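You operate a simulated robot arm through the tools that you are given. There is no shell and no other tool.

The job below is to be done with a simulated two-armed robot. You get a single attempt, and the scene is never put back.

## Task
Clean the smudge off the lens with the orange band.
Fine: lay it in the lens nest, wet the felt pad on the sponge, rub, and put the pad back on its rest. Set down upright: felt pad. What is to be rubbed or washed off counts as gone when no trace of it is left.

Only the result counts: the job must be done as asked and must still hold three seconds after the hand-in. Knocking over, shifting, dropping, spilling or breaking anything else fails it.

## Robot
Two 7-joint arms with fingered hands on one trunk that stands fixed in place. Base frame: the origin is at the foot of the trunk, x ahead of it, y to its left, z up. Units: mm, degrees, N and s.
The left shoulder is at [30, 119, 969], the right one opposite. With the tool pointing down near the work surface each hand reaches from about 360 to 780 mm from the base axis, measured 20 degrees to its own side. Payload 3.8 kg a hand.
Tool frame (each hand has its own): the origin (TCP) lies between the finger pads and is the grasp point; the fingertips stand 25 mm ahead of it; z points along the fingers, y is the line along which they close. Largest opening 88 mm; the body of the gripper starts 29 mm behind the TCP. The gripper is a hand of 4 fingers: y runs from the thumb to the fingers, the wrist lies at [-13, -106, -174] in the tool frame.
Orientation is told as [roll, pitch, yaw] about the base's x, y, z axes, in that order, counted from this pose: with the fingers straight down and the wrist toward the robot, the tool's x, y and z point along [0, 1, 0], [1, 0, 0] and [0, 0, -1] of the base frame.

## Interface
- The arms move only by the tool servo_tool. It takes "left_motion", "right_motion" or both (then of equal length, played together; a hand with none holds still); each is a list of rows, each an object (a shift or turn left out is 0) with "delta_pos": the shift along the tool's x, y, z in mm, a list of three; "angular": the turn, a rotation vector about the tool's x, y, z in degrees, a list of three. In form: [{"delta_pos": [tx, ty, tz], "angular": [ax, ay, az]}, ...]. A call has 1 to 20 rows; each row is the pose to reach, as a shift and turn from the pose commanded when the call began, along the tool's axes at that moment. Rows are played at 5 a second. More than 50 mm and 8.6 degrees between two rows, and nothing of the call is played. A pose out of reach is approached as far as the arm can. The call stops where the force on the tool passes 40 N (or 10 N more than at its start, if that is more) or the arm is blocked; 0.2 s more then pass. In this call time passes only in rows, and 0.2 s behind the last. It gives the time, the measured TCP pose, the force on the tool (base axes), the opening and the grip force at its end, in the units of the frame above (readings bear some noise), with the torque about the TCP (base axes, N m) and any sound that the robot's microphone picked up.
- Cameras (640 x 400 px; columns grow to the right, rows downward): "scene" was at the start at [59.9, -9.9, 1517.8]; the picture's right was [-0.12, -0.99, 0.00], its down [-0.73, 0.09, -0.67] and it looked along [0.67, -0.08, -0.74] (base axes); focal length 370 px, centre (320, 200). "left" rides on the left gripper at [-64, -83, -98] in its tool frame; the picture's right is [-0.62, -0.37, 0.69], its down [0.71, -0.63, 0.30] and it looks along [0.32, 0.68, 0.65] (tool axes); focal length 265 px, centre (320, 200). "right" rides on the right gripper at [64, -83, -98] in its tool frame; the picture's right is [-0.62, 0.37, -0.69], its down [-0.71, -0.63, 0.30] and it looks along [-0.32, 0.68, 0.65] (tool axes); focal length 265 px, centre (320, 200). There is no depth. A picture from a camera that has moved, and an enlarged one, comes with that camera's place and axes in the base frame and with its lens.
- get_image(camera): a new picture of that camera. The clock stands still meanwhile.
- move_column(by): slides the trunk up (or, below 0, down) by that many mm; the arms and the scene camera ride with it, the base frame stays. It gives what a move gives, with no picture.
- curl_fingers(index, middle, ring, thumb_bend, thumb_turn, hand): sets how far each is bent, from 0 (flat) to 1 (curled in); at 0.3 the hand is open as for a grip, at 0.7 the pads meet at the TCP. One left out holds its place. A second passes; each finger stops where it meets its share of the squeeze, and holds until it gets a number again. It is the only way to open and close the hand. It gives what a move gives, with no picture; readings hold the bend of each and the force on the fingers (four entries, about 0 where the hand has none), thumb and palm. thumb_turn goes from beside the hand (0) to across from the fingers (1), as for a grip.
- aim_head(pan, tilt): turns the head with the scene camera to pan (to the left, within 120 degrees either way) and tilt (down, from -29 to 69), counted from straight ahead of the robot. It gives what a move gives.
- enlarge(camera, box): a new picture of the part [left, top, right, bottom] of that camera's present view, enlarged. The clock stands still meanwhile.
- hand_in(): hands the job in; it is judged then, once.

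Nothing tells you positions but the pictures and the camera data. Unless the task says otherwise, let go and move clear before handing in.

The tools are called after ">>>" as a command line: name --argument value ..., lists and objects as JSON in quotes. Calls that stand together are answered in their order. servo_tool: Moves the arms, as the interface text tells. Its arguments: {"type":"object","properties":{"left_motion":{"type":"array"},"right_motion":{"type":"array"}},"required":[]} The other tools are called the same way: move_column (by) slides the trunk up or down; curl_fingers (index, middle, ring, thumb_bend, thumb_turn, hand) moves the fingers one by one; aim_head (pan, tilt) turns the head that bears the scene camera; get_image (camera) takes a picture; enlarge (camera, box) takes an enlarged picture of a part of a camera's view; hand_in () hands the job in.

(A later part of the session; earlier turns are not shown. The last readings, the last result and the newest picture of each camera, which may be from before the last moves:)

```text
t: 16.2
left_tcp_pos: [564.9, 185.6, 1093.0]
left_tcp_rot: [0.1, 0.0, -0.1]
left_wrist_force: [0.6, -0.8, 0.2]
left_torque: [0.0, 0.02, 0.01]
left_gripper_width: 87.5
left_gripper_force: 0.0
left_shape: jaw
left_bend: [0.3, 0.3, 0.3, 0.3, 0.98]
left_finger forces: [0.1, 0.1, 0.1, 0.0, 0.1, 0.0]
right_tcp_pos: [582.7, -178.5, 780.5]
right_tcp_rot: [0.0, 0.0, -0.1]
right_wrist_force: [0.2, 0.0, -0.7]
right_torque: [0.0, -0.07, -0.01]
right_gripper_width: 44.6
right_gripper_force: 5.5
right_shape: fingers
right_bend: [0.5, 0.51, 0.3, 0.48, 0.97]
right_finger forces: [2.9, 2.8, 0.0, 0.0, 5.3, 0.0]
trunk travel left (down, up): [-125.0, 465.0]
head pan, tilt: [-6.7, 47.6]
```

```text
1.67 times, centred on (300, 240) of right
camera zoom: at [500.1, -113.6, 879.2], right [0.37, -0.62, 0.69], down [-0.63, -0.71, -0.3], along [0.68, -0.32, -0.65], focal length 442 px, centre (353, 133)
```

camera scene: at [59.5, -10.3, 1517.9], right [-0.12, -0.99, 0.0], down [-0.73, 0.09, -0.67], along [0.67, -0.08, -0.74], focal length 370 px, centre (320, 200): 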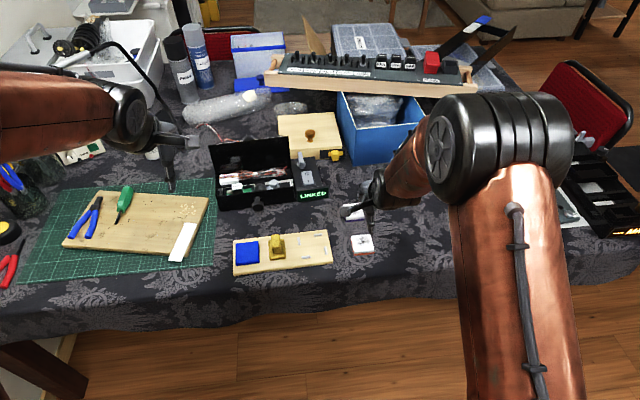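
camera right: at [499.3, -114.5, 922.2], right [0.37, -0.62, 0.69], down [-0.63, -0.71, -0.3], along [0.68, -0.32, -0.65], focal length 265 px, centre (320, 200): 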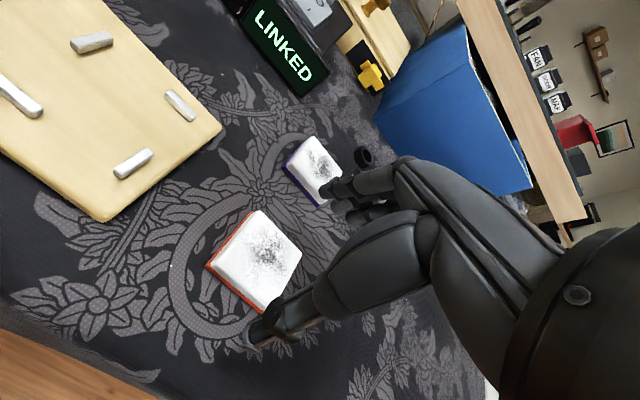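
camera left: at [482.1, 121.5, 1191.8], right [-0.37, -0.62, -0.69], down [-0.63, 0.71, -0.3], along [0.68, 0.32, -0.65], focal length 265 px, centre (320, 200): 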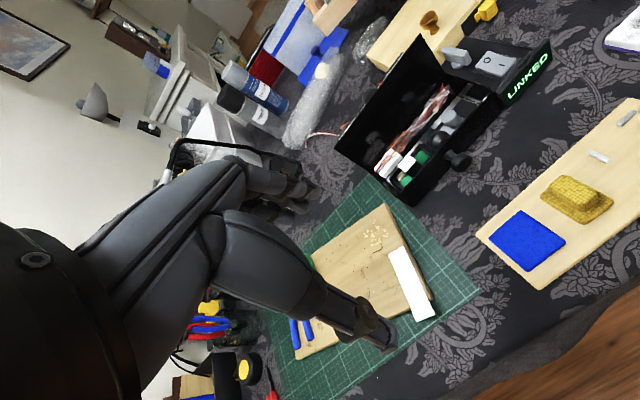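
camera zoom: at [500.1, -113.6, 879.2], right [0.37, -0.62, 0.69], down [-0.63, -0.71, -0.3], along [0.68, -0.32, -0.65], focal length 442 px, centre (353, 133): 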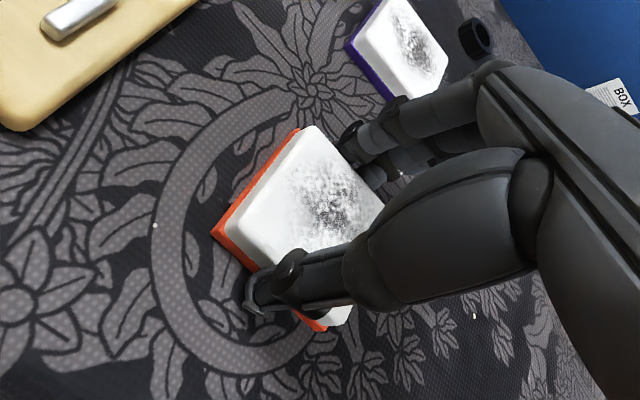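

The grip is 5.5 N, shared evenly by the two fingers and the thumb. I'll lift slowly and check that the lens comes up level.

>>> servo_tool --right_motion '[{"delta_pos": [0, 0, -2]}, {"delta_pos": [0, 0, -5]}, {"delta_pos": [0, 0, -9]}, {"delta_pos": [0, 0, -14]}, {"delta_pos": [0, 0, -20]}, {"delta_pos": [0, 0, -20]}]'

>>> enlarge --camera "right" --box '[200, 120, 400, 360]'

>>> enlarge --camera "scene" --box '[345, 220, 400, 270]'

```text
t: 17.6
left_tcp_pos: [565.5, 185.2, 1093.0]
left_tcp_rot: [0.0, 0.1, 0.0]
left_wrist_force: [-1.0, -0.7, -0.5]
left_torque: [0.02, 0.0, 0.02]
left_gripper_width: 87.5
left_gripper_force: 0.0
left_shape: jaw
left_bend: [0.3, 0.3, 0.3, 0.3, 0.98]
left_finger forces: [0.1, 0.0, 0.1, 0.1, 0.0, 0.0]
right_tcp_pos: [584.9, -177.7, 800.8]
right_tcp_rot: [-0.1, -0.1, 0.0]
right_wrist_force: [-0.7, 0.2, 0.1]
right_torque: [-0.02, 0.01, 0.02]
right_gripper_width: 44.1
right_gripper_force: 5.5
right_shape: fingers
right_bend: [0.5, 0.52, 0.3, 0.48, 0.97]
right_finger forces: [2.8, 2.6, 0.0, 0.0, 5.3, 0.0]
trunk travel left (down, up): [-125.0, 465.0]
head pan, tilt: [-6.7, 47.6]
```

```text
1.67 times, centred on (300, 240) of right
camera zoom: at [500.6, -113.8, 899.1], right [0.37, -0.62, 0.69], down [-0.63, -0.71, -0.3], along [0.68, -0.32, -0.65], focal length 442 px, centre (353, 133)
```

zoom: 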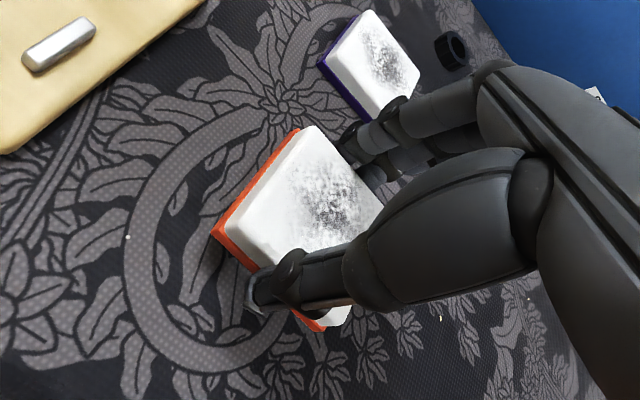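

```text
8.00 times, centred on (372, 245) of scene
camera zoom: at [60.1, -9.9, 1517.8], right [-0.12, -0.99, 0.0], down [-0.73, 0.09, -0.67], along [0.67, -0.08, -0.74], focal length 2957 px, centre (-100, -160)
```

zoom: 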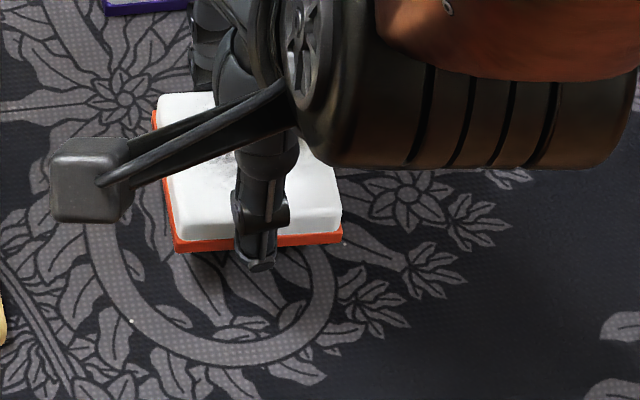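

The lens is held securely and hangs level, turned about -2.7° against the base axes, while the board seems turned about +1.3°. I'll raise it, carry it over the nest and turn it by +4° on the way.

>>> servo_tool --right_motion '[{"delta_pos": [0, 0, -10]}, {"delta_pos": [0, 0, -20]}, {"delta_pos": [5, 0, -28]}, {"delta_pos": [20, 1, -30], "angular": [0, 0, -0.5]}, {"delta_pos": [40, 2, -30], "angular": [0, 0, -1]}, {"delta_pos": [60, 3, -30], "angular": [0, 0, -2]}, {"delta_pos": [80, 4, -30], "angular": [0, 0, -3]}, {"delta_pos": [100, 6, -30], "angular": [0, 0, -4]}, {"delta_pos": [115, 7, -30], "angular": [0, 0, -4]}, {"delta_pos": [124, 7, -30], "angular": [0, 0, -4]}, {"delta_pos": [126, 7, -30], "angular": [0, 0, -4]}, {"delta_pos": [126, 7, -30], "angular": [0, 0, -4]}]'

>>> get_image --camera "right"

>>> enlarge --camera "scene" --box '[280, 205, 350, 275]'

```text
t: 20.2
left_tcp_pos: [565.6, 185.2, 1092.8]
left_tcp_rot: [0.0, -0.1, -0.1]
left_wrist_force: [-0.6, -0.6, 0.0]
left_torque: [-0.03, -0.01, -0.01]
left_gripper_width: 87.6
left_gripper_force: 0.0
left_shape: jaw
left_bend: [0.3, 0.3, 0.3, 0.3, 0.98]
left_finger forces: [0.0, 0.0, 0.1, 0.1, 0.0, 0.0]
right_tcp_pos: [592.0, -51.6, 830.6]
right_tcp_rot: [0.0, 0.0, 4.0]
right_wrist_force: [0.3, 0.4, -1.4]
right_torque: [-0.03, 0.0, 0.02]
right_gripper_width: 44.0
right_gripper_force: 5.2
right_shape: fingers
right_bend: [0.5, 0.52, 0.3, 0.48, 0.97]
right_finger forces: [2.8, 2.6, 0.1, 0.1, 5.4, 0.0]
trunk travel left (down, up): [-125.0, 465.0]
head pan, tilt: [-6.7, 47.6]
```

```text
taken
camera right: at [504.1, 7.0, 929.0], right [0.41, -0.59, 0.69], down [-0.58, -0.76, -0.3], along [0.7, -0.28, -0.65], focal length 265 px, centre (320, 200)
```

right: 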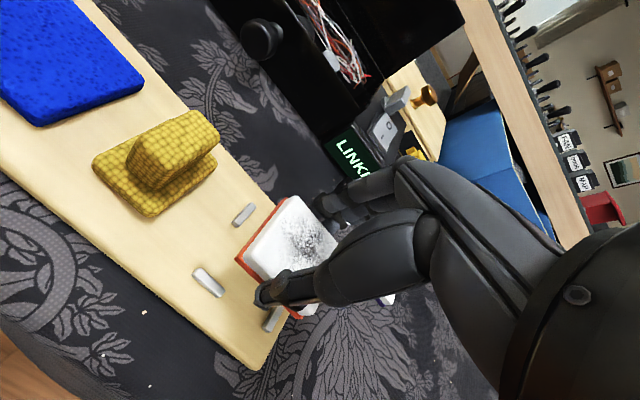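

```text
5.71 times, centred on (315, 240) of scene
camera zoom: at [60.1, -9.8, 1517.8], right [-0.12, -0.99, 0.0], down [-0.73, 0.09, -0.67], along [0.67, -0.08, -0.74], focal length 2112 px, centre (349, -29)
```

zoom: 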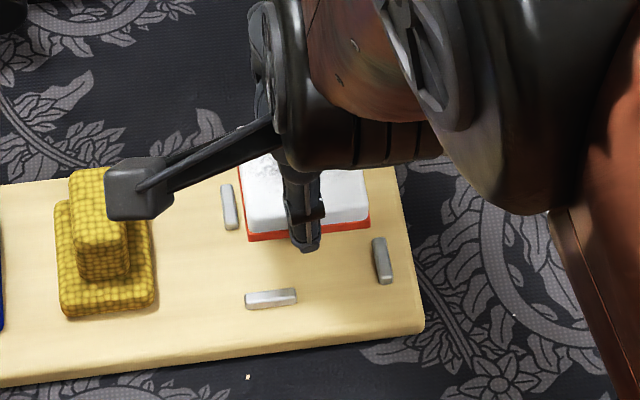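

The lens is over the nest, nearly aligned: lens centre about (592, -52.5) against nest centre about (592.5, -53.4). I'll lower to just above the bars and check in both cameras.

>>> servo_tool --right_motion '[{"delta_pos": [-0.8, 0, 8], "angular": [0, 0, -0.5]}, {"delta_pos": [-0.8, 0, 16], "angular": [0, 0, -0.5]}, {"delta_pos": [-0.8, 0, 24], "angular": [0, 0, -0.5]}, {"delta_pos": [-0.8, 0, 29], "angular": [0, 0, -0.5]}, {"delta_pos": [-0.8, 0, 29], "angular": [0, 0, -0.5]}]'

>>> enlarge --camera "right" --box '[180, 160, 380, 340]'

>>> enlarge --camera "scene" --box '[285, 215, 345, 275]'

```text
t: 21.4
left_tcp_pos: [564.2, 185.3, 1092.6]
left_tcp_rot: [0.1, 0.0, 0.1]
left_wrist_force: [-0.2, -0.6, 0.5]
left_torque: [0.02, 0.0, -0.01]
left_gripper_width: 87.8
left_gripper_force: 0.0
left_shape: jaw
left_bend: [0.3, 0.3, 0.3, 0.3, 0.98]
left_finger forces: [0.0, 0.1, 0.1, 0.0, 0.0, 0.1]
right_tcp_pos: [592.9, -54.6, 801.8]
right_tcp_rot: [0.0, 0.0, 4.6]
right_wrist_force: [0.0, -0.1, -0.2]
right_torque: [0.02, 0.0, 0.03]
right_gripper_width: 44.2
right_gripper_force: 5.5
right_shape: fingers
right_bend: [0.5, 0.52, 0.3, 0.48, 0.97]
right_finger forces: [2.8, 2.6, 0.0, 0.1, 5.4, 0.0]
trunk travel left (down, up): [-125.0, 465.0]
head pan, tilt: [-6.7, 47.6]
```

```text
2.22 times, centred on (280, 250) of right
camera zoom: at [504.4, 3.8, 899.3], right [0.42, -0.59, 0.69], down [-0.57, -0.76, -0.3], along [0.71, -0.27, -0.65], focal length 590 px, centre (409, 89)
```

zoom: 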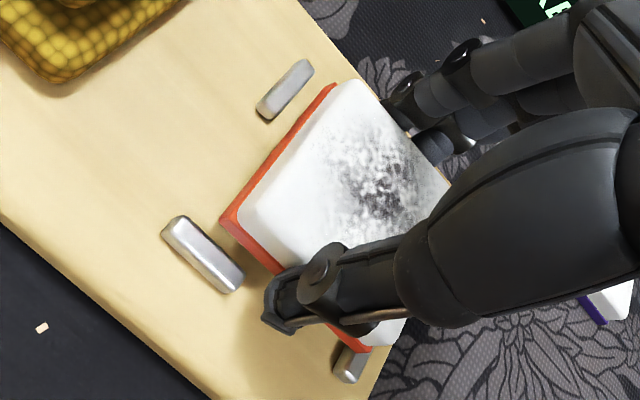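

```text
6.67 times, centred on (315, 245) of scene
camera zoom: at [60.1, -9.8, 1517.8], right [-0.12, -0.99, 0.0], down [-0.73, 0.09, -0.67], along [0.67, -0.08, -0.74], focal length 2464 px, centre (353, -100)
```

zoom: 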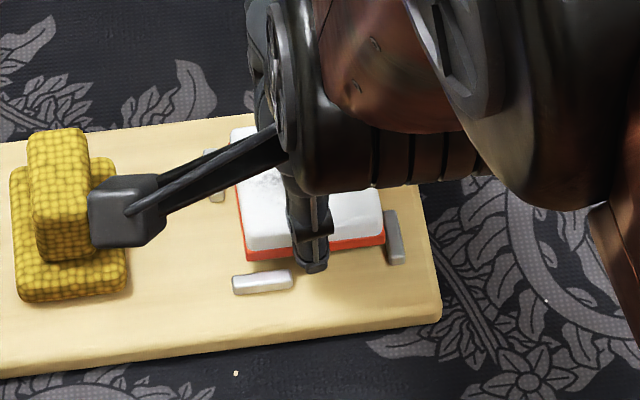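

The lens sits about 1.8 mm too far to the right within the nest (left gap larger than right gap). I'll shift it left, lower by 3 mm and check again.

>>> servo_tool --right_motion '[{"delta_pos": [0.9, 0, 0]}, {"delta_pos": [1.8, 0.1, 1]}, {"delta_pos": [1.8, 0.1, 3]}, {"delta_pos": [1.8, 0.1, 3]}, {"delta_pos": [1.8, 0.1, 3]}]'

>>> enlarge --camera "right" --box '[180, 160, 380, 340]'

>>> enlarge --camera "scene" --box '[290, 220, 340, 270]'

```text
t: 22.6
left_tcp_pos: [564.8, 185.9, 1093.0]
left_tcp_rot: [0.0, 0.0, 0.0]
left_wrist_force: [-0.8, -0.4, -0.7]
left_torque: [0.03, 0.0, -0.02]
left_gripper_width: 87.5
left_gripper_force: 0.0
left_shape: jaw
left_bend: [0.3, 0.3, 0.3, 0.3, 0.98]
left_finger forces: [0.0, 0.1, 0.0, 0.0, 0.0, 0.0]
right_tcp_pos: [591.3, -51.3, 798.5]
right_tcp_rot: [0.0, 0.1, 4.5]
right_wrist_force: [-0.1, 0.3, -0.4]
right_torque: [-0.01, 0.02, 0.01]
right_gripper_width: 44.0
right_gripper_force: 5.5
right_shape: fingers
right_bend: [0.5, 0.52, 0.3, 0.48, 0.97]
right_finger forces: [2.8, 2.5, 0.0, 0.0, 5.5, 0.0]
trunk travel left (down, up): [-125.0, 465.0]
head pan, tilt: [-6.7, 47.6]
```

```text
2.22 times, centred on (280, 250) of right
camera zoom: at [503.3, 6.5, 896.2], right [0.42, -0.59, 0.69], down [-0.57, -0.76, -0.3], along [0.71, -0.27, -0.65], focal length 590 px, centre (409, 89)
```

zoom: 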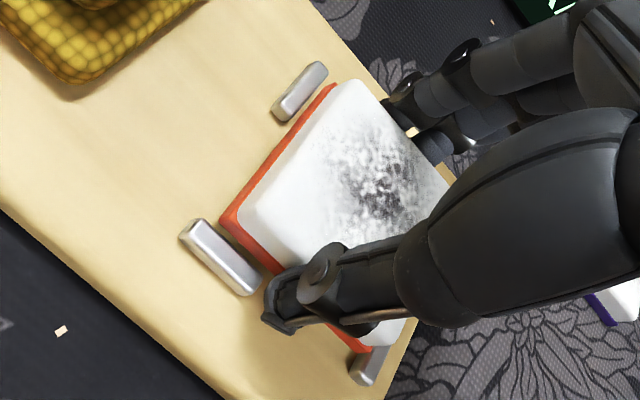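

```text
8.00 times, centred on (315, 245) of scene
camera zoom: at [60.1, -9.8, 1517.8], right [-0.12, -0.99, 0.0], down [-0.73, 0.09, -0.67], along [0.67, -0.08, -0.74], focal length 2957 px, centre (360, -160)
```

zoom: 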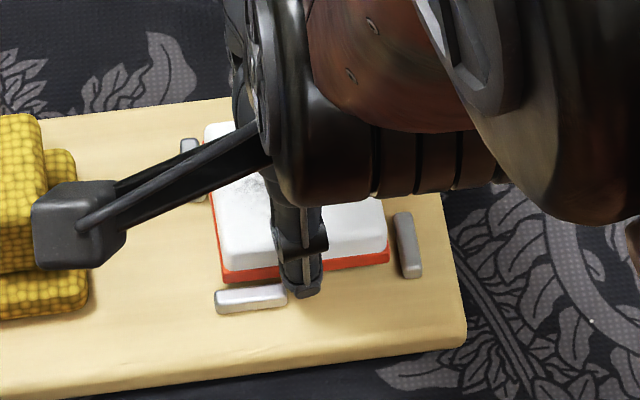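

The lens is now about 1.5 mm too far left and 1 mm too near the robot. I'll correct that and look again before lowering.

>>> servo_tool --right_motion '[{"delta_pos": [-0.7, 0.6, 0]}, {"delta_pos": [-1.4, 1.2, 0]}, {"delta_pos": [-1.4, 1.2, 1]}, {"delta_pos": [-1.4, 1.2, 1]}]'

>>> enlarge --camera "scene" --box '[290, 220, 340, 270]'

>>> enlarge --camera "right" --box '[180, 160, 380, 340]'

```text
t: 23.6
left_tcp_pos: [565.2, 185.6, 1093.6]
left_tcp_rot: [0.0, 0.0, 0.0]
left_wrist_force: [0.5, 0.8, 0.2]
left_torque: [0.0, -0.01, -0.03]
left_gripper_width: 87.7
left_gripper_force: 0.1
left_shape: jaw
left_bend: [0.3, 0.3, 0.3, 0.3, 0.98]
left_finger forces: [0.0, 0.0, 0.0, 0.0, 0.0, 0.1]
right_tcp_pos: [592.4, -52.7, 797.7]
right_tcp_rot: [-0.1, -0.1, 4.5]
right_wrist_force: [0.5, -0.9, 3.6]
right_torque: [-0.08, -0.1, 0.0]
right_gripper_width: 43.8
right_gripper_force: 7.2
right_shape: fingers
right_bend: [0.5, 0.52, 0.3, 0.48, 0.97]
right_finger forces: [2.7, 6.5, 0.0, 0.0, 5.6, 0.0]
trunk travel left (down, up): [-125.0, 465.0]
head pan, tilt: [-6.7, 47.6]
```

```text
8.00 times, centred on (315, 245) of scene
camera zoom: at [59.7, -9.8, 1517.9], right [-0.12, -0.99, 0.0], down [-0.73, 0.09, -0.67], along [0.67, -0.08, -0.74], focal length 2957 px, centre (360, -160)
```

zoom: 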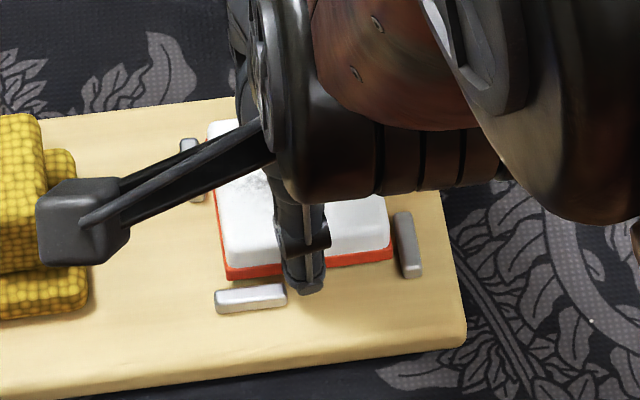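

```text
2.22 times, centred on (280, 250) of right
camera zoom: at [504.5, 5.4, 895.7], right [0.41, -0.59, 0.69], down [-0.57, -0.76, -0.31], along [0.71, -0.27, -0.65], focal length 590 px, centre (409, 89)
```

zoom: 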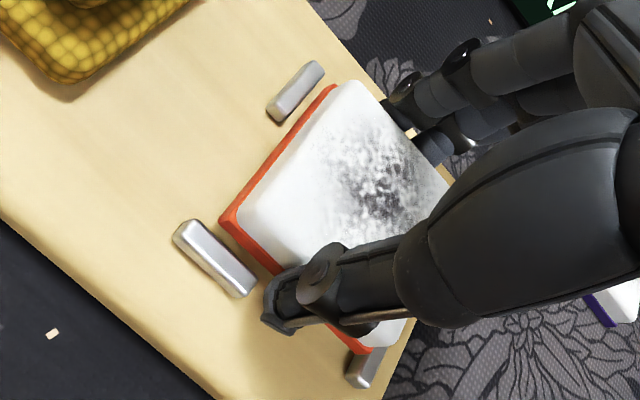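

A light contact showed up near (616, -67): the far edge of the lens or the middle fingertip is on the far bar. I'll back up 3 mm, shift 1.3 mm toward the robot and 1 mm left, and look again.

>>> servo_tool --right_motion '[{"delta_pos": [0, 0, -3]}, {"delta_pos": [0.5, -0.7, -3]}, {"delta_pos": [1, -1.3, -3]}, {"delta_pos": [1, -1.3, -3]}]'

>>> enlarge --camera "scene" --box '[297, 225, 337, 265]'

>>> enlarge --camera "right" --box '[230, 170, 370, 300]'

```text
t: 24.6
left_tcp_pos: [564.5, 186.0, 1092.3]
left_tcp_rot: [-0.1, 0.0, 0.0]
left_wrist_force: [-0.1, 0.4, 0.0]
left_torque: [-0.01, 0.02, -0.03]
left_gripper_width: 87.5
left_gripper_force: 0.1
left_shape: jaw
left_bend: [0.3, 0.3, 0.3, 0.3, 0.98]
left_finger forces: [0.1, 0.0, 0.1, 0.1, 0.1, 0.0]
right_tcp_pos: [590.5, -51.3, 800.0]
right_tcp_rot: [0.0, 0.0, 4.5]
right_wrist_force: [1.4, -0.2, -0.5]
right_torque: [-0.02, -0.02, 0.01]
right_gripper_width: 44.2
right_gripper_force: 5.1
right_shape: fingers
right_bend: [0.5, 0.52, 0.3, 0.48, 0.97]
right_finger forces: [2.9, 2.5, 0.1, 0.1, 5.4, 0.0]
trunk travel left (down, up): [-125.0, 465.0]
head pan, tilt: [-6.7, 47.6]
```

```text
10.00 times, centred on (317, 245) of scene
camera zoom: at [60.1, -9.8, 1517.8], right [-0.12, -0.99, 0.0], down [-0.73, 0.09, -0.67], along [0.67, -0.08, -0.74], focal length 3697 px, centre (350, -250)
```

zoom: 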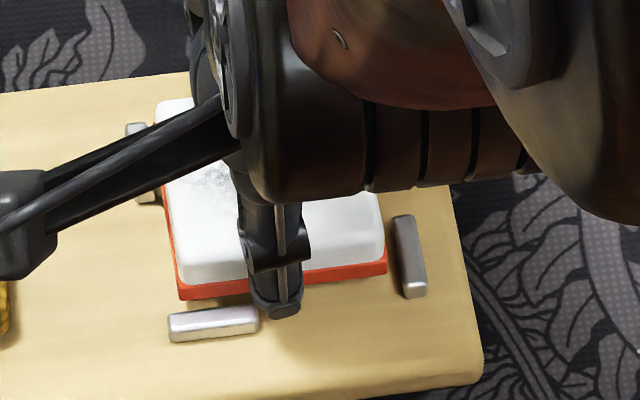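

```text
3.08 times, centred on (300, 235) of right
camera zoom: at [502.8, 6.5, 898.8], right [0.42, -0.59, 0.69], down [-0.57, -0.76, -0.3], along [0.71, -0.27, -0.65], focal length 817 px, centre (382, 92)
```

zoom: 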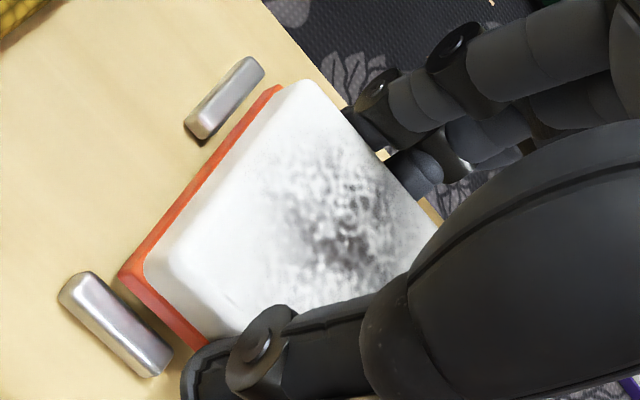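

Lens centre reads (591.9, -52.0) against nest centre (591.7, -53.5). I'll shift 1.3 mm right, then lower in small steps while watching the force.

>>> servo_tool --right_motion '[{"delta_pos": [-0.7, 0, 0]}, {"delta_pos": [-1.3, 0, 0]}, {"delta_pos": [-1.3, 0, 1.5]}, {"delta_pos": [-1.3, 0, 1.5]}]'

>>> enlarge --camera "scene" --box '[297, 225, 337, 265]'

>>> enlarge --camera "right" --box '[230, 170, 370, 300]'

```text
t: 25.6
left_tcp_pos: [564.0, 185.6, 1093.7]
left_tcp_rot: [0.0, 0.1, 0.1]
left_wrist_force: [-1.4, 0.3, -1.0]
left_torque: [0.01, -0.01, -0.02]
left_gripper_width: 87.5
left_gripper_force: 0.1
left_shape: jaw
left_bend: [0.3, 0.3, 0.3, 0.3, 0.98]
left_finger forces: [0.0, 0.1, 0.0, 0.1, 0.0, 0.0]
right_tcp_pos: [591.1, -52.7, 799.9]
right_tcp_rot: [0.0, 0.0, 4.5]
right_wrist_force: [-0.6, -0.1, -0.4]
right_torque: [0.03, 0.05, -0.02]
right_gripper_width: 44.1
right_gripper_force: 5.2
right_shape: fingers
right_bend: [0.5, 0.52, 0.3, 0.48, 0.97]
right_finger forces: [2.9, 2.6, 0.1, 0.0, 5.4, 0.1]
trunk travel left (down, up): [-125.0, 465.0]
head pan, tilt: [-6.7, 47.6]
```

```text
10.00 times, centred on (317, 245) of scene
camera zoom: at [60.0, -9.8, 1517.8], right [-0.12, -0.99, 0.0], down [-0.73, 0.09, -0.67], along [0.67, -0.08, -0.74], focal length 3697 px, centre (350, -250)
```

zoom: 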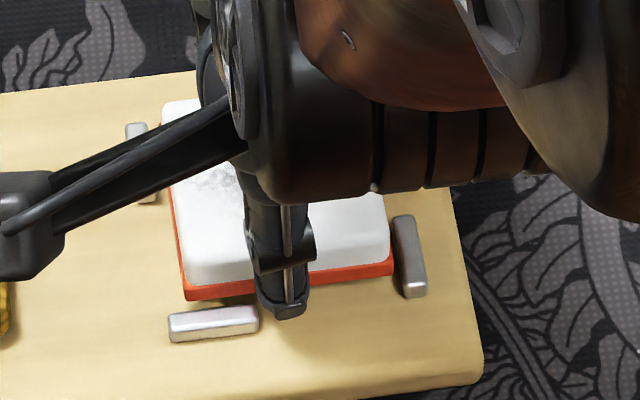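

```text
3.08 times, centred on (300, 235) of right
camera zoom: at [503.3, 5.0, 897.5], right [0.42, -0.59, 0.69], down [-0.57, -0.76, -0.3], along [0.71, -0.27, -0.65], focal length 817 px, centre (382, 92)
```

zoom: 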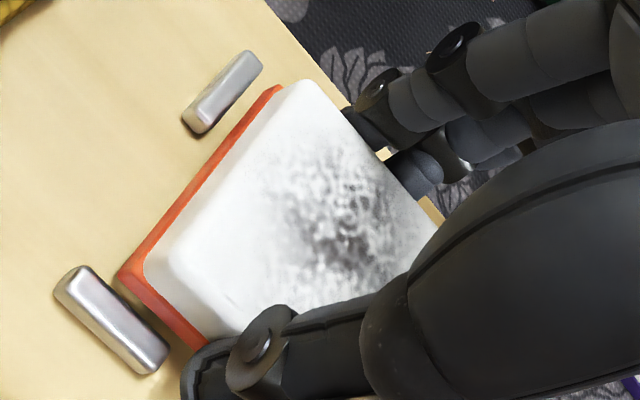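

The gaps look fine now, about 2 mm on the right and 3.7 mm on the left. Lowering in small steps.

>>> servo_tool --right_motion '[{"delta_pos": [0.4, 0, 1]}, {"delta_pos": [0.4, 0, 2]}, {"delta_pos": [0.4, 0, 2]}]'

>>> enlarge --camera "scene" --box '[297, 225, 337, 265]'

```text
t: 26.4
left_tcp_pos: [564.7, 185.0, 1093.2]
left_tcp_rot: [0.0, 0.0, -0.1]
left_wrist_force: [0.1, 0.2, 1.1]
left_torque: [0.02, 0.0, 0.03]
left_gripper_width: 87.7
left_gripper_force: 0.0
left_shape: jaw
left_bend: [0.3, 0.3, 0.3, 0.3, 0.98]
left_finger forces: [0.0, 0.1, 0.0, 0.1, 0.1, 0.0]
right_tcp_pos: [590.2, -52.5, 796.7]
right_tcp_rot: [0.0, -0.1, 4.5]
right_wrist_force: [-0.3, -0.4, 2.3]
right_torque: [-0.03, -0.05, -0.04]
right_gripper_width: 44.2
right_gripper_force: 6.6
right_shape: fingers
right_bend: [0.5, 0.52, 0.3, 0.48, 0.97]
right_finger forces: [2.8, 4.5, 0.0, 0.0, 5.6, 0.1]
trunk travel left (down, up): [-125.0, 465.0]
head pan, tilt: [-6.7, 47.6]
```

```text
10.00 times, centred on (317, 245) of scene
camera zoom: at [59.8, -9.8, 1517.9], right [-0.12, -0.99, 0.0], down [-0.73, 0.09, -0.67], along [0.67, -0.08, -0.74], focal length 3697 px, centre (350, -250)
```

zoom: 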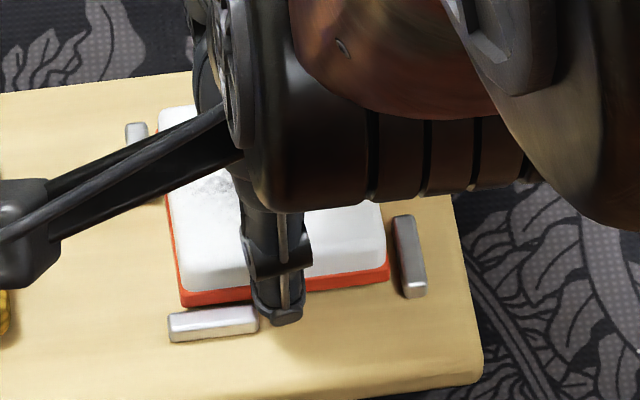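

The middle fingertip lands on the far bar at the same height wherever the lens sits, so that finger is what blocks the way; index and thumb both fall in free gaps of the nest. I'll rise 1.5 mm and open only the middle finger, keeping thumb and index holding the lens.

>>> servo_tool --right_motion '[{"delta_pos": [0, 0, -1]}, {"delta_pos": [0, 0, -2]}, {"delta_pos": [0, 0, -2]}]'

>>> curl_fingers --hand "right" --middle 0.46

>>> enlarge --camera "scene" --box '[297, 225, 337, 265]'

>>> enlarge --camera "right" --box '[230, 170, 370, 300]'

```text
t: 27.2
left_tcp_pos: [565.0, 186.5, 1092.3]
left_tcp_rot: [0.0, 0.0, -0.1]
left_wrist_force: [-0.5, 0.0, 0.2]
left_torque: [-0.02, 0.02, 0.03]
left_gripper_width: 87.8
left_gripper_force: 0.0
left_shape: jaw
left_bend: [0.3, 0.3, 0.3, 0.3, 0.98]
left_finger forces: [0.0, 0.2, 0.0, 0.0, 0.0, 0.0]
right_tcp_pos: [591.5, -52.3, 798.6]
right_tcp_rot: [0.0, -0.1, 4.6]
right_wrist_force: [-1.1, -0.1, -0.1]
right_torque: [0.03, 0.03, -0.04]
right_gripper_width: 44.1
right_gripper_force: 5.4
right_shape: fingers
right_bend: [0.5, 0.52, 0.3, 0.48, 0.97]
right_finger forces: [2.8, 2.6, 0.0, 0.0, 5.3, 0.1]
trunk travel left (down, up): [-125.0, 465.0]
head pan, tilt: [-6.7, 47.6]
```

```text
t: 28.2
left_tcp_pos: [565.7, 186.6, 1094.0]
left_tcp_rot: [0.0, 0.1, 0.0]
left_wrist_force: [0.1, -0.2, -0.4]
left_torque: [0.02, 0.0, 0.04]
left_gripper_width: 87.4
left_gripper_force: 0.0
left_shape: jaw
left_bend: [0.3, 0.3, 0.3, 0.3, 0.98]
left_finger forces: [0.0, 0.0, 0.0, 0.1, 0.1, 0.1]
right_tcp_pos: [591.0, -52.9, 800.0]
right_tcp_rot: [0.1, 0.0, 4.4]
right_wrist_force: [-0.1, -0.4, -1.0]
right_torque: [0.01, -0.02, 0.01]
right_gripper_width: 44.0
right_gripper_force: 4.4
right_shape: fingers
right_bend: [0.5, 0.46, 0.3, 0.5, 0.97]
right_finger forces: [4.1, 0.1, 0.0, 0.1, 4.0, 0.0]
trunk travel left (down, up): [-125.0, 465.0]
head pan, tilt: [-6.7, 47.6]
```

```text
10.00 times, centred on (317, 245) of scene
camera zoom: at [60.1, -9.8, 1517.8], right [-0.12, -0.99, 0.0], down [-0.73, 0.09, -0.67], along [0.67, -0.08, -0.74], focal length 3697 px, centre (350, -250)
```

zoom: 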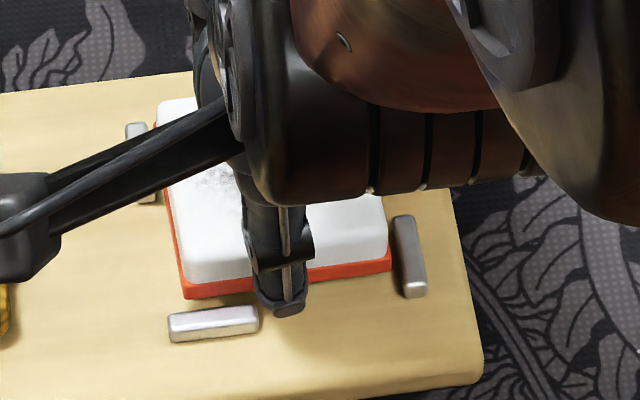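

```text
3.08 times, centred on (300, 235) of right
camera zoom: at [503.1, 5.8, 897.3], right [0.42, -0.59, 0.69], down [-0.57, -0.76, -0.3], along [0.71, -0.27, -0.65], focal length 817 px, centre (382, 92)
```

zoom: 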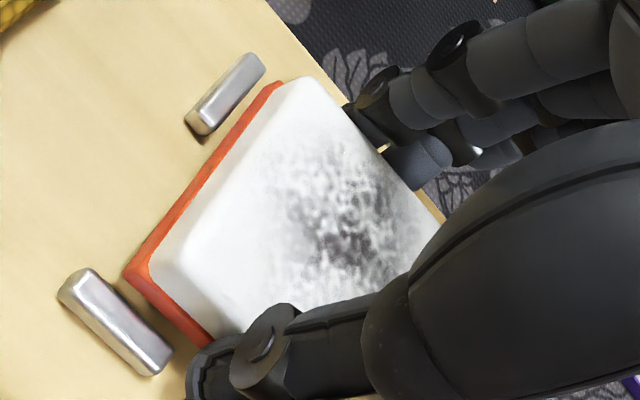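

Index and thumb now hold the lens alone with 4 N each, and it has hardly moved. I'll open the middle finger fully so it clears the bar, then lower.

>>> curl_fingers --hand "right" --middle 0.3

>>> servo_tool --right_motion '[{"delta_pos": [0, -0.4, 1]}, {"delta_pos": [0, -0.8, 2]}, {"delta_pos": [0, -0.8, 2.5]}, {"delta_pos": [0, -0.8, 2.5]}]'

>>> enlarge --camera "scene" --box '[297, 225, 337, 265]'

>>> enlarge --camera "right" --box '[230, 170, 370, 300]'

```text
t: 29.2
left_tcp_pos: [563.6, 185.2, 1093.4]
left_tcp_rot: [0.0, 0.0, 0.0]
left_wrist_force: [-0.6, 0.0, 1.0]
left_torque: [-0.02, 0.01, 0.02]
left_gripper_width: 87.5
left_gripper_force: 0.1
left_shape: jaw
left_bend: [0.3, 0.3, 0.3, 0.3, 0.98]
left_finger forces: [0.0, 0.1, 0.0, 0.0, 0.0, 0.0]
right_tcp_pos: [591.8, -52.5, 799.3]
right_tcp_rot: [0.0, 0.0, 4.3]
right_wrist_force: [1.0, 0.5, -1.4]
right_torque: [0.0, 0.01, 0.02]
right_gripper_width: 43.9
right_gripper_force: 4.0
right_shape: fingers
right_bend: [0.5, 0.3, 0.3, 0.5, 0.97]
right_finger forces: [4.0, 0.0, 0.1, 0.0, 3.9, 0.0]
trunk travel left (down, up): [-125.0, 465.0]
head pan, tilt: [-6.7, 47.6]
```

```text
t: 30.2
left_tcp_pos: [564.6, 184.9, 1092.5]
left_tcp_rot: [-0.1, 0.0, 0.0]
left_wrist_force: [-0.3, 0.1, -0.5]
left_torque: [0.02, -0.01, 0.01]
left_gripper_width: 87.6
left_gripper_force: 0.0
left_shape: jaw
left_bend: [0.3, 0.3, 0.3, 0.3, 0.98]
left_finger forces: [0.0, 0.1, 0.1, 0.1, 0.0, 0.0]
right_tcp_pos: [590.7, -52.5, 795.8]
right_tcp_rot: [0.0, 0.1, 4.5]
right_wrist_force: [-0.2, -0.1, -1.1]
right_torque: [-0.04, -0.02, -0.01]
right_gripper_width: 43.8
right_gripper_force: 4.1
right_shape: fingers
right_bend: [0.5, 0.3, 0.3, 0.5, 0.97]
right_finger forces: [4.0, 0.0, 0.0, 0.0, 4.0, 0.0]
trunk travel left (down, up): [-125.0, 465.0]
head pan, tilt: [-6.7, 47.6]
```

```text
10.00 times, centred on (317, 245) of scene
camera zoom: at [60.0, -9.8, 1517.8], right [-0.12, -0.99, 0.0], down [-0.73, 0.09, -0.67], along [0.67, -0.08, -0.74], focal length 3697 px, centre (350, -250)
```

zoom: 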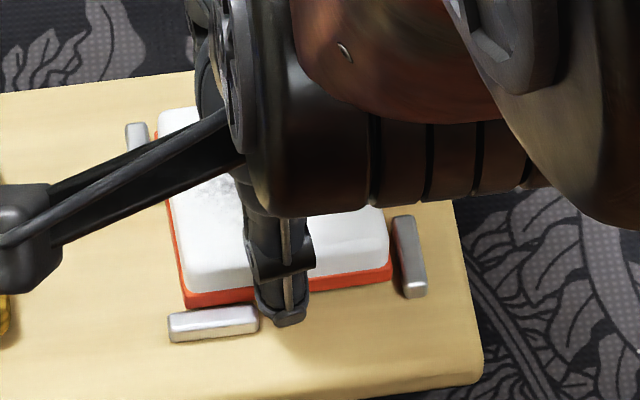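

```text
3.08 times, centred on (300, 235) of right
camera zoom: at [502.1, 5.6, 894.9], right [0.42, -0.59, 0.69], down [-0.57, -0.76, -0.3], along [0.71, -0.27, -0.65], focal length 817 px, centre (382, 92)
```

zoom: 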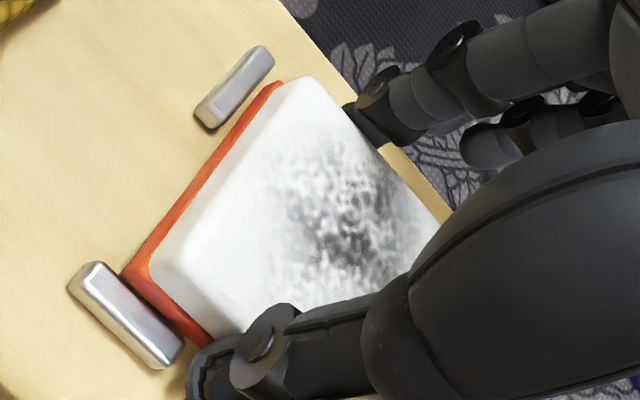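

No contact now and the lens is passing between the bars. I'll keep lowering with a small shift to the left.

>>> servo_tool --right_motion '[{"delta_pos": [0.5, 0, 1]}, {"delta_pos": [0.5, 0, 2]}, {"delta_pos": [0.5, 0, 2]}]'

>>> enlarge --camera "scene" --box '[297, 225, 337, 265]'

```text
t: 31.0
left_tcp_pos: [564.6, 185.4, 1092.4]
left_tcp_rot: [0.0, 0.0, 0.0]
left_wrist_force: [-0.7, -0.7, 0.6]
left_torque: [-0.02, -0.03, -0.03]
left_gripper_width: 87.5
left_gripper_force: 0.1
left_shape: jaw
left_bend: [0.3, 0.3, 0.3, 0.3, 0.98]
left_finger forces: [0.0, 0.0, 0.0, 0.0, 0.0, 0.1]
right_tcp_pos: [590.3, -51.0, 795.8]
right_tcp_rot: [0.0, 0.0, 4.4]
right_wrist_force: [-0.3, -0.5, 0.0]
right_torque: [-0.01, 0.01, 0.0]
right_gripper_width: 44.1
right_gripper_force: 4.0
right_shape: fingers
right_bend: [0.5, 0.3, 0.3, 0.5, 0.97]
right_finger forces: [4.0, 0.0, 0.1, 0.0, 4.1, 0.0]
trunk travel left (down, up): [-125.0, 465.0]
head pan, tilt: [-6.7, 47.6]
```

```text
10.00 times, centred on (317, 245) of scene
camera zoom: at [60.1, -9.8, 1517.8], right [-0.12, -0.99, 0.0], down [-0.73, 0.09, -0.67], along [0.67, -0.08, -0.74], focal length 3697 px, centre (350, -250)
```

zoom: 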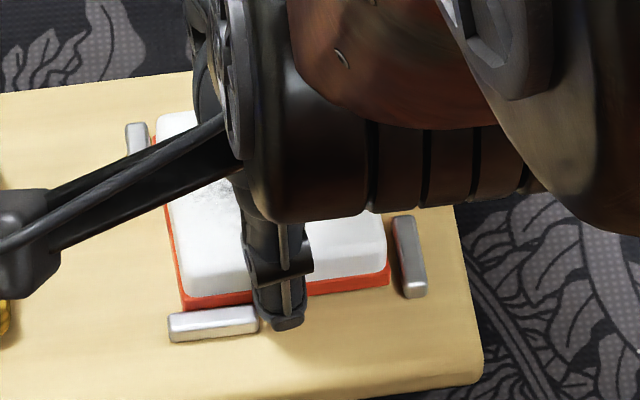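

The lens is now centred between left and right bars. Continuing down.

>>> servo_tool --right_motion '[{"delta_pos": [0, 0, 1]}, {"delta_pos": [0, 0, 2]}, {"delta_pos": [0, 0, 2]}]'

>>> enlarge --camera "scene" --box '[297, 225, 337, 265]'

```text
t: 31.8
left_tcp_pos: [563.5, 184.7, 1092.4]
left_tcp_rot: [0.0, 0.0, 0.0]
left_wrist_force: [-0.8, 0.2, 0.9]
left_torque: [-0.01, -0.03, 0.04]
left_gripper_width: 87.6
left_gripper_force: 0.0
left_shape: jaw
left_bend: [0.3, 0.3, 0.3, 0.3, 0.98]
left_finger forces: [0.0, 0.1, 0.0, 0.1, 0.0, 0.0]
right_tcp_pos: [589.7, -51.6, 793.0]
right_tcp_rot: [0.0, 0.0, 4.5]
right_wrist_force: [0.1, 0.3, 1.4]
right_torque: [0.01, -0.02, 0.02]
right_gripper_width: 44.1
right_gripper_force: 3.7
right_shape: fingers
right_bend: [0.5, 0.3, 0.3, 0.5, 0.97]
right_finger forces: [3.8, 0.0, 0.0, 0.0, 4.4, 0.1]
trunk travel left (down, up): [-125.0, 465.0]
head pan, tilt: [-6.7, 47.6]
```

```text
10.00 times, centred on (317, 245) of scene
camera zoom: at [59.8, -9.8, 1517.9], right [-0.12, -0.99, 0.0], down [-0.73, 0.09, -0.67], along [0.67, -0.08, -0.74], focal length 3697 px, centre (350, -250)
```

zoom: 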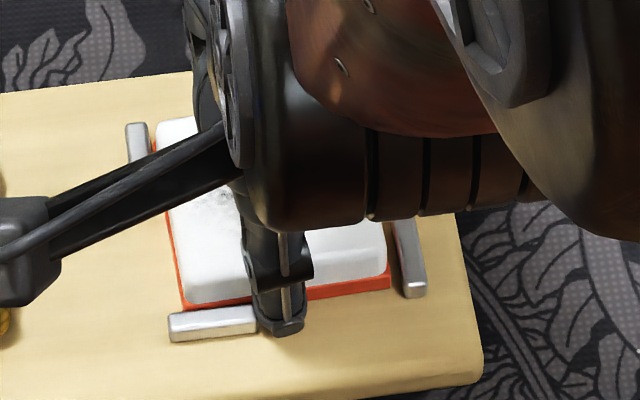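

The front edge is dropping behind the near bar, so the lens is entering the nest; a faint upward force appears. One more small step.

>>> servo_tool --right_motion '[{"delta_pos": [0, 0, 0.5]}, {"delta_pos": [0, 0, 1]}, {"delta_pos": [0, 0, 1]}]'

>>> enlarge --camera "scene" --box '[297, 225, 337, 265]'

>>> enlarge --camera "right" --box '[230, 170, 370, 300]'

```text
t: 32.6
left_tcp_pos: [563.5, 185.7, 1092.6]
left_tcp_rot: [0.0, 0.0, 0.0]
left_wrist_force: [0.3, 0.5, 0.4]
left_torque: [0.03, 0.01, 0.01]
left_gripper_width: 87.6
left_gripper_force: 0.2
left_shape: jaw
left_bend: [0.3, 0.3, 0.3, 0.3, 0.98]
left_finger forces: [0.0, 0.0, 0.0, 0.0, 0.0, 0.0]
right_tcp_pos: [590.2, -51.2, 790.9]
right_tcp_rot: [-0.1, -0.1, 4.5]
right_wrist_force: [-0.4, -0.4, 5.3]
right_torque: [0.03, 0.06, 0.01]
right_gripper_width: 44.1
right_gripper_force: 4.8
right_shape: fingers
right_bend: [0.5, 0.3, 0.3, 0.5, 0.97]
right_finger forces: [3.5, 0.0, 0.0, 0.0, 5.4, 0.1]
trunk travel left (down, up): [-125.0, 465.0]
head pan, tilt: [-6.7, 47.6]
```

```text
10.00 times, centred on (317, 245) of scene
camera zoom: at [59.1, -9.8, 1517.9], right [-0.12, -0.99, 0.0], down [-0.73, 0.09, -0.67], along [0.67, -0.08, -0.74], focal length 3697 px, centre (350, -250)
```

zoom: 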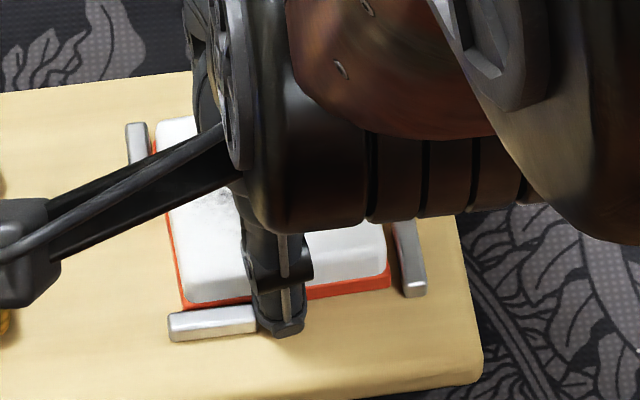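

```text
3.08 times, centred on (300, 235) of right
camera zoom: at [501.9, 6.3, 889.9], right [0.41, -0.59, 0.69], down [-0.57, -0.76, -0.3], along [0.71, -0.27, -0.65], focal length 817 px, centre (382, 92)
```

zoom: 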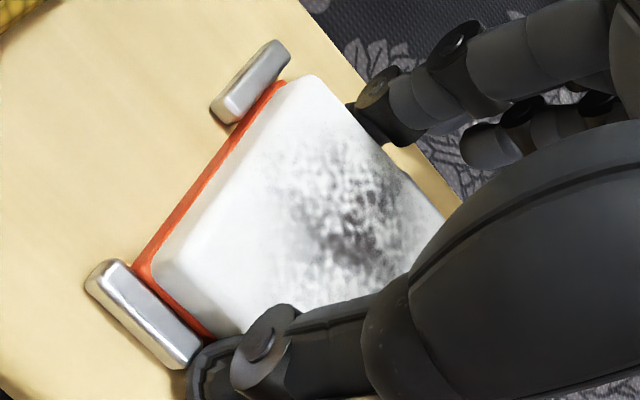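

The lens is down on the board inside the nest with about 5 N. I'll ease the pressure slightly, then open thumb and index a little.

>>> servo_tool --right_motion '[{"delta_pos": [0, 0, -0.6]}, {"delta_pos": [0, 0, -0.6]}]'

>>> curl_fingers --hand "right" --index 0.45 --thumb_bend 0.45

>>> enlarge --camera "scene" --box '[297, 225, 337, 265]'

>>> enlarge --camera "right" --box '[230, 170, 370, 300]'

```text
t: 33.2
left_tcp_pos: [564.7, 186.2, 1092.5]
left_tcp_rot: [0.1, 0.0, 0.0]
left_wrist_force: [-0.6, 0.6, 0.2]
left_torque: [0.02, 0.01, -0.01]
left_gripper_width: 87.6
left_gripper_force: 0.0
left_shape: jaw
left_bend: [0.3, 0.3, 0.3, 0.3, 0.98]
left_finger forces: [0.0, 0.1, 0.0, 0.1, 0.0, 0.0]
right_tcp_pos: [590.1, -51.7, 792.3]
right_tcp_rot: [0.0, 0.1, 4.5]
right_wrist_force: [-1.3, 0.4, 3.2]
right_torque: [0.02, 0.06, 0.01]
right_gripper_width: 43.9
right_gripper_force: 4.6
right_shape: fingers
right_bend: [0.5, 0.3, 0.3, 0.5, 0.97]
right_finger forces: [3.7, 0.0, 0.0, 0.1, 4.9, 0.0]
trunk travel left (down, up): [-125.0, 465.0]
head pan, tilt: [-6.7, 47.6]
```

```text
t: 34.2
left_tcp_pos: [564.3, 185.5, 1093.9]
left_tcp_rot: [0.0, 0.0, 0.0]
left_wrist_force: [0.2, -1.0, -0.5]
left_torque: [0.01, -0.01, -0.01]
left_gripper_width: 87.6
left_gripper_force: 0.1
left_shape: jaw
left_bend: [0.3, 0.3, 0.3, 0.3, 0.98]
left_finger forces: [0.0, 0.0, 0.0, 0.0, 0.1, 0.0]
right_tcp_pos: [590.7, -52.1, 792.8]
right_tcp_rot: [0.0, 0.0, 4.5]
right_wrist_force: [-0.5, 0.0, -0.8]
right_torque: [0.0, 0.0, 0.02]
right_gripper_width: 52.3
right_gripper_force: 0.1
right_shape: fingers
right_bend: [0.45, 0.3, 0.3, 0.45, 0.97]
right_finger forces: [0.0, 0.0, 0.1, 0.1, 0.0, 0.0]
trunk travel left (down, up): [-125.0, 465.0]
head pan, tilt: [-6.7, 47.6]
```

```text
10.00 times, centred on (317, 245) of scene
camera zoom: at [60.0, -9.8, 1517.8], right [-0.12, -0.99, 0.0], down [-0.73, 0.09, -0.67], along [0.67, -0.08, -0.74], focal length 3697 px, centre (350, -250)
```

zoom: 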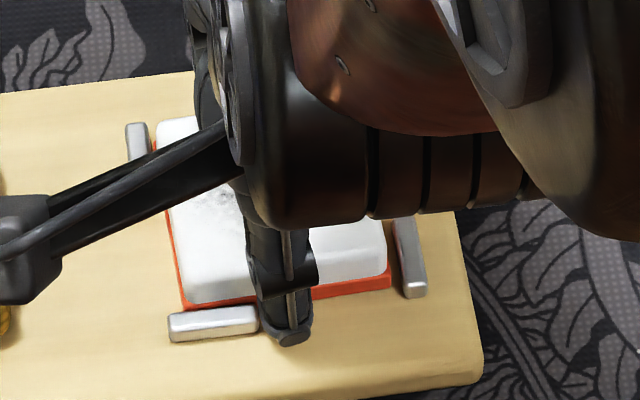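

```text
3.08 times, centred on (300, 235) of right
camera zoom: at [502.5, 6.0, 890.5], right [0.42, -0.59, 0.69], down [-0.57, -0.76, -0.3], along [0.71, -0.27, -0.65], focal length 817 px, centre (382, 92)
```

zoom: 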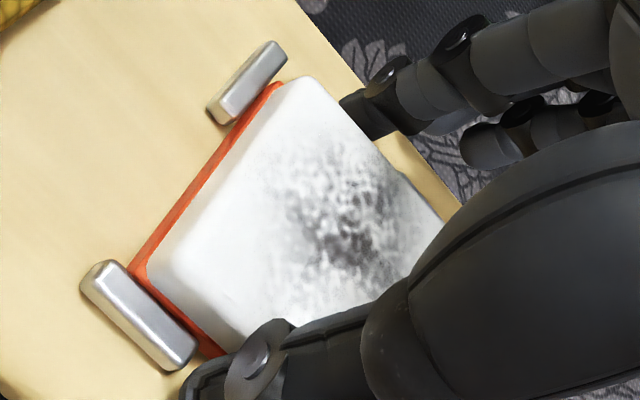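

The lens rests in the nest, free of the fingers. I'll open a bit more, lift the right hand straight up, and move it away to the right.

>>> curl_fingers --hand "right" --index 0.38 --thumb_bend 0.38

>>> servo_tool --right_motion '[{"delta_pos": [0, 0, -4]}, {"delta_pos": [0, 0, -10]}, {"delta_pos": [0, 0, -18]}, {"delta_pos": [0, 0, -30]}, {"delta_pos": [0, 0, -50]}, {"delta_pos": [0, 0, -75]}, {"delta_pos": [0, 0, -100]}, {"delta_pos": [-30, -10, -120]}, {"delta_pos": [-70, -25, -140]}, {"delta_pos": [-110, -45, -160]}, {"delta_pos": [-150, -70, -180]}, {"delta_pos": [-190, -95, -195]}, {"delta_pos": [-230, -120, -205]}, {"delta_pos": [-265, -140, -205]}, {"delta_pos": [-265, -140, -205]}]'

>>> get_image --camera "scene"

>>> enlarge --camera "scene" --box '[290, 220, 345, 270]'

```text
t: 35.2
left_tcp_pos: [565.0, 186.0, 1092.2]
left_tcp_rot: [0.0, 0.1, 0.0]
left_wrist_force: [0.1, -0.2, -0.1]
left_torque: [0.01, -0.03, 0.0]
left_gripper_width: 87.5
left_gripper_force: 0.0
left_shape: jaw
left_bend: [0.3, 0.3, 0.3, 0.3, 0.98]
left_finger forces: [0.0, 0.0, 0.0, 0.1, 0.0, 0.0]
right_tcp_pos: [590.0, -51.3, 792.0]
right_tcp_rot: [0.0, 0.0, 4.4]
right_wrist_force: [-0.5, -0.2, 0.0]
right_torque: [-0.03, 0.04, -0.02]
right_gripper_width: 67.5
right_gripper_force: 0.1
right_shape: fingers
right_bend: [0.38, 0.3, 0.3, 0.38, 0.97]
right_finger forces: [0.1, 0.1, 0.0, 0.1, 0.0, 0.0]
trunk travel left (down, up): [-125.0, 465.0]
head pan, tilt: [-6.7, 47.6]
```

```text
refused: row 11 steps farther than a row can; nothing moved
```

```text
taken
camera scene: at [60.0, -9.8, 1517.8], right [-0.12, -0.99, 0.0], down [-0.73, 0.09, -0.67], along [0.67, -0.08, -0.74], focal length 370 px, centre (320, 200)
```

scene: 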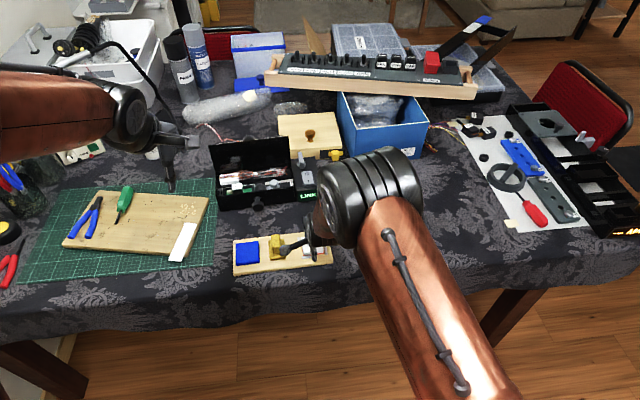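

```text
8.00 times, centred on (318, 245) of scene
camera zoom: at [60.0, -9.8, 1517.8], right [-0.12, -0.99, 0.0], down [-0.73, 0.09, -0.67], along [0.67, -0.08, -0.74], focal length 2957 px, centre (340, -160)
```

zoom: 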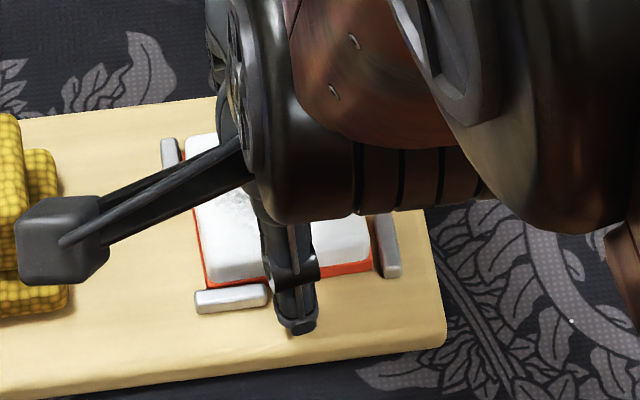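

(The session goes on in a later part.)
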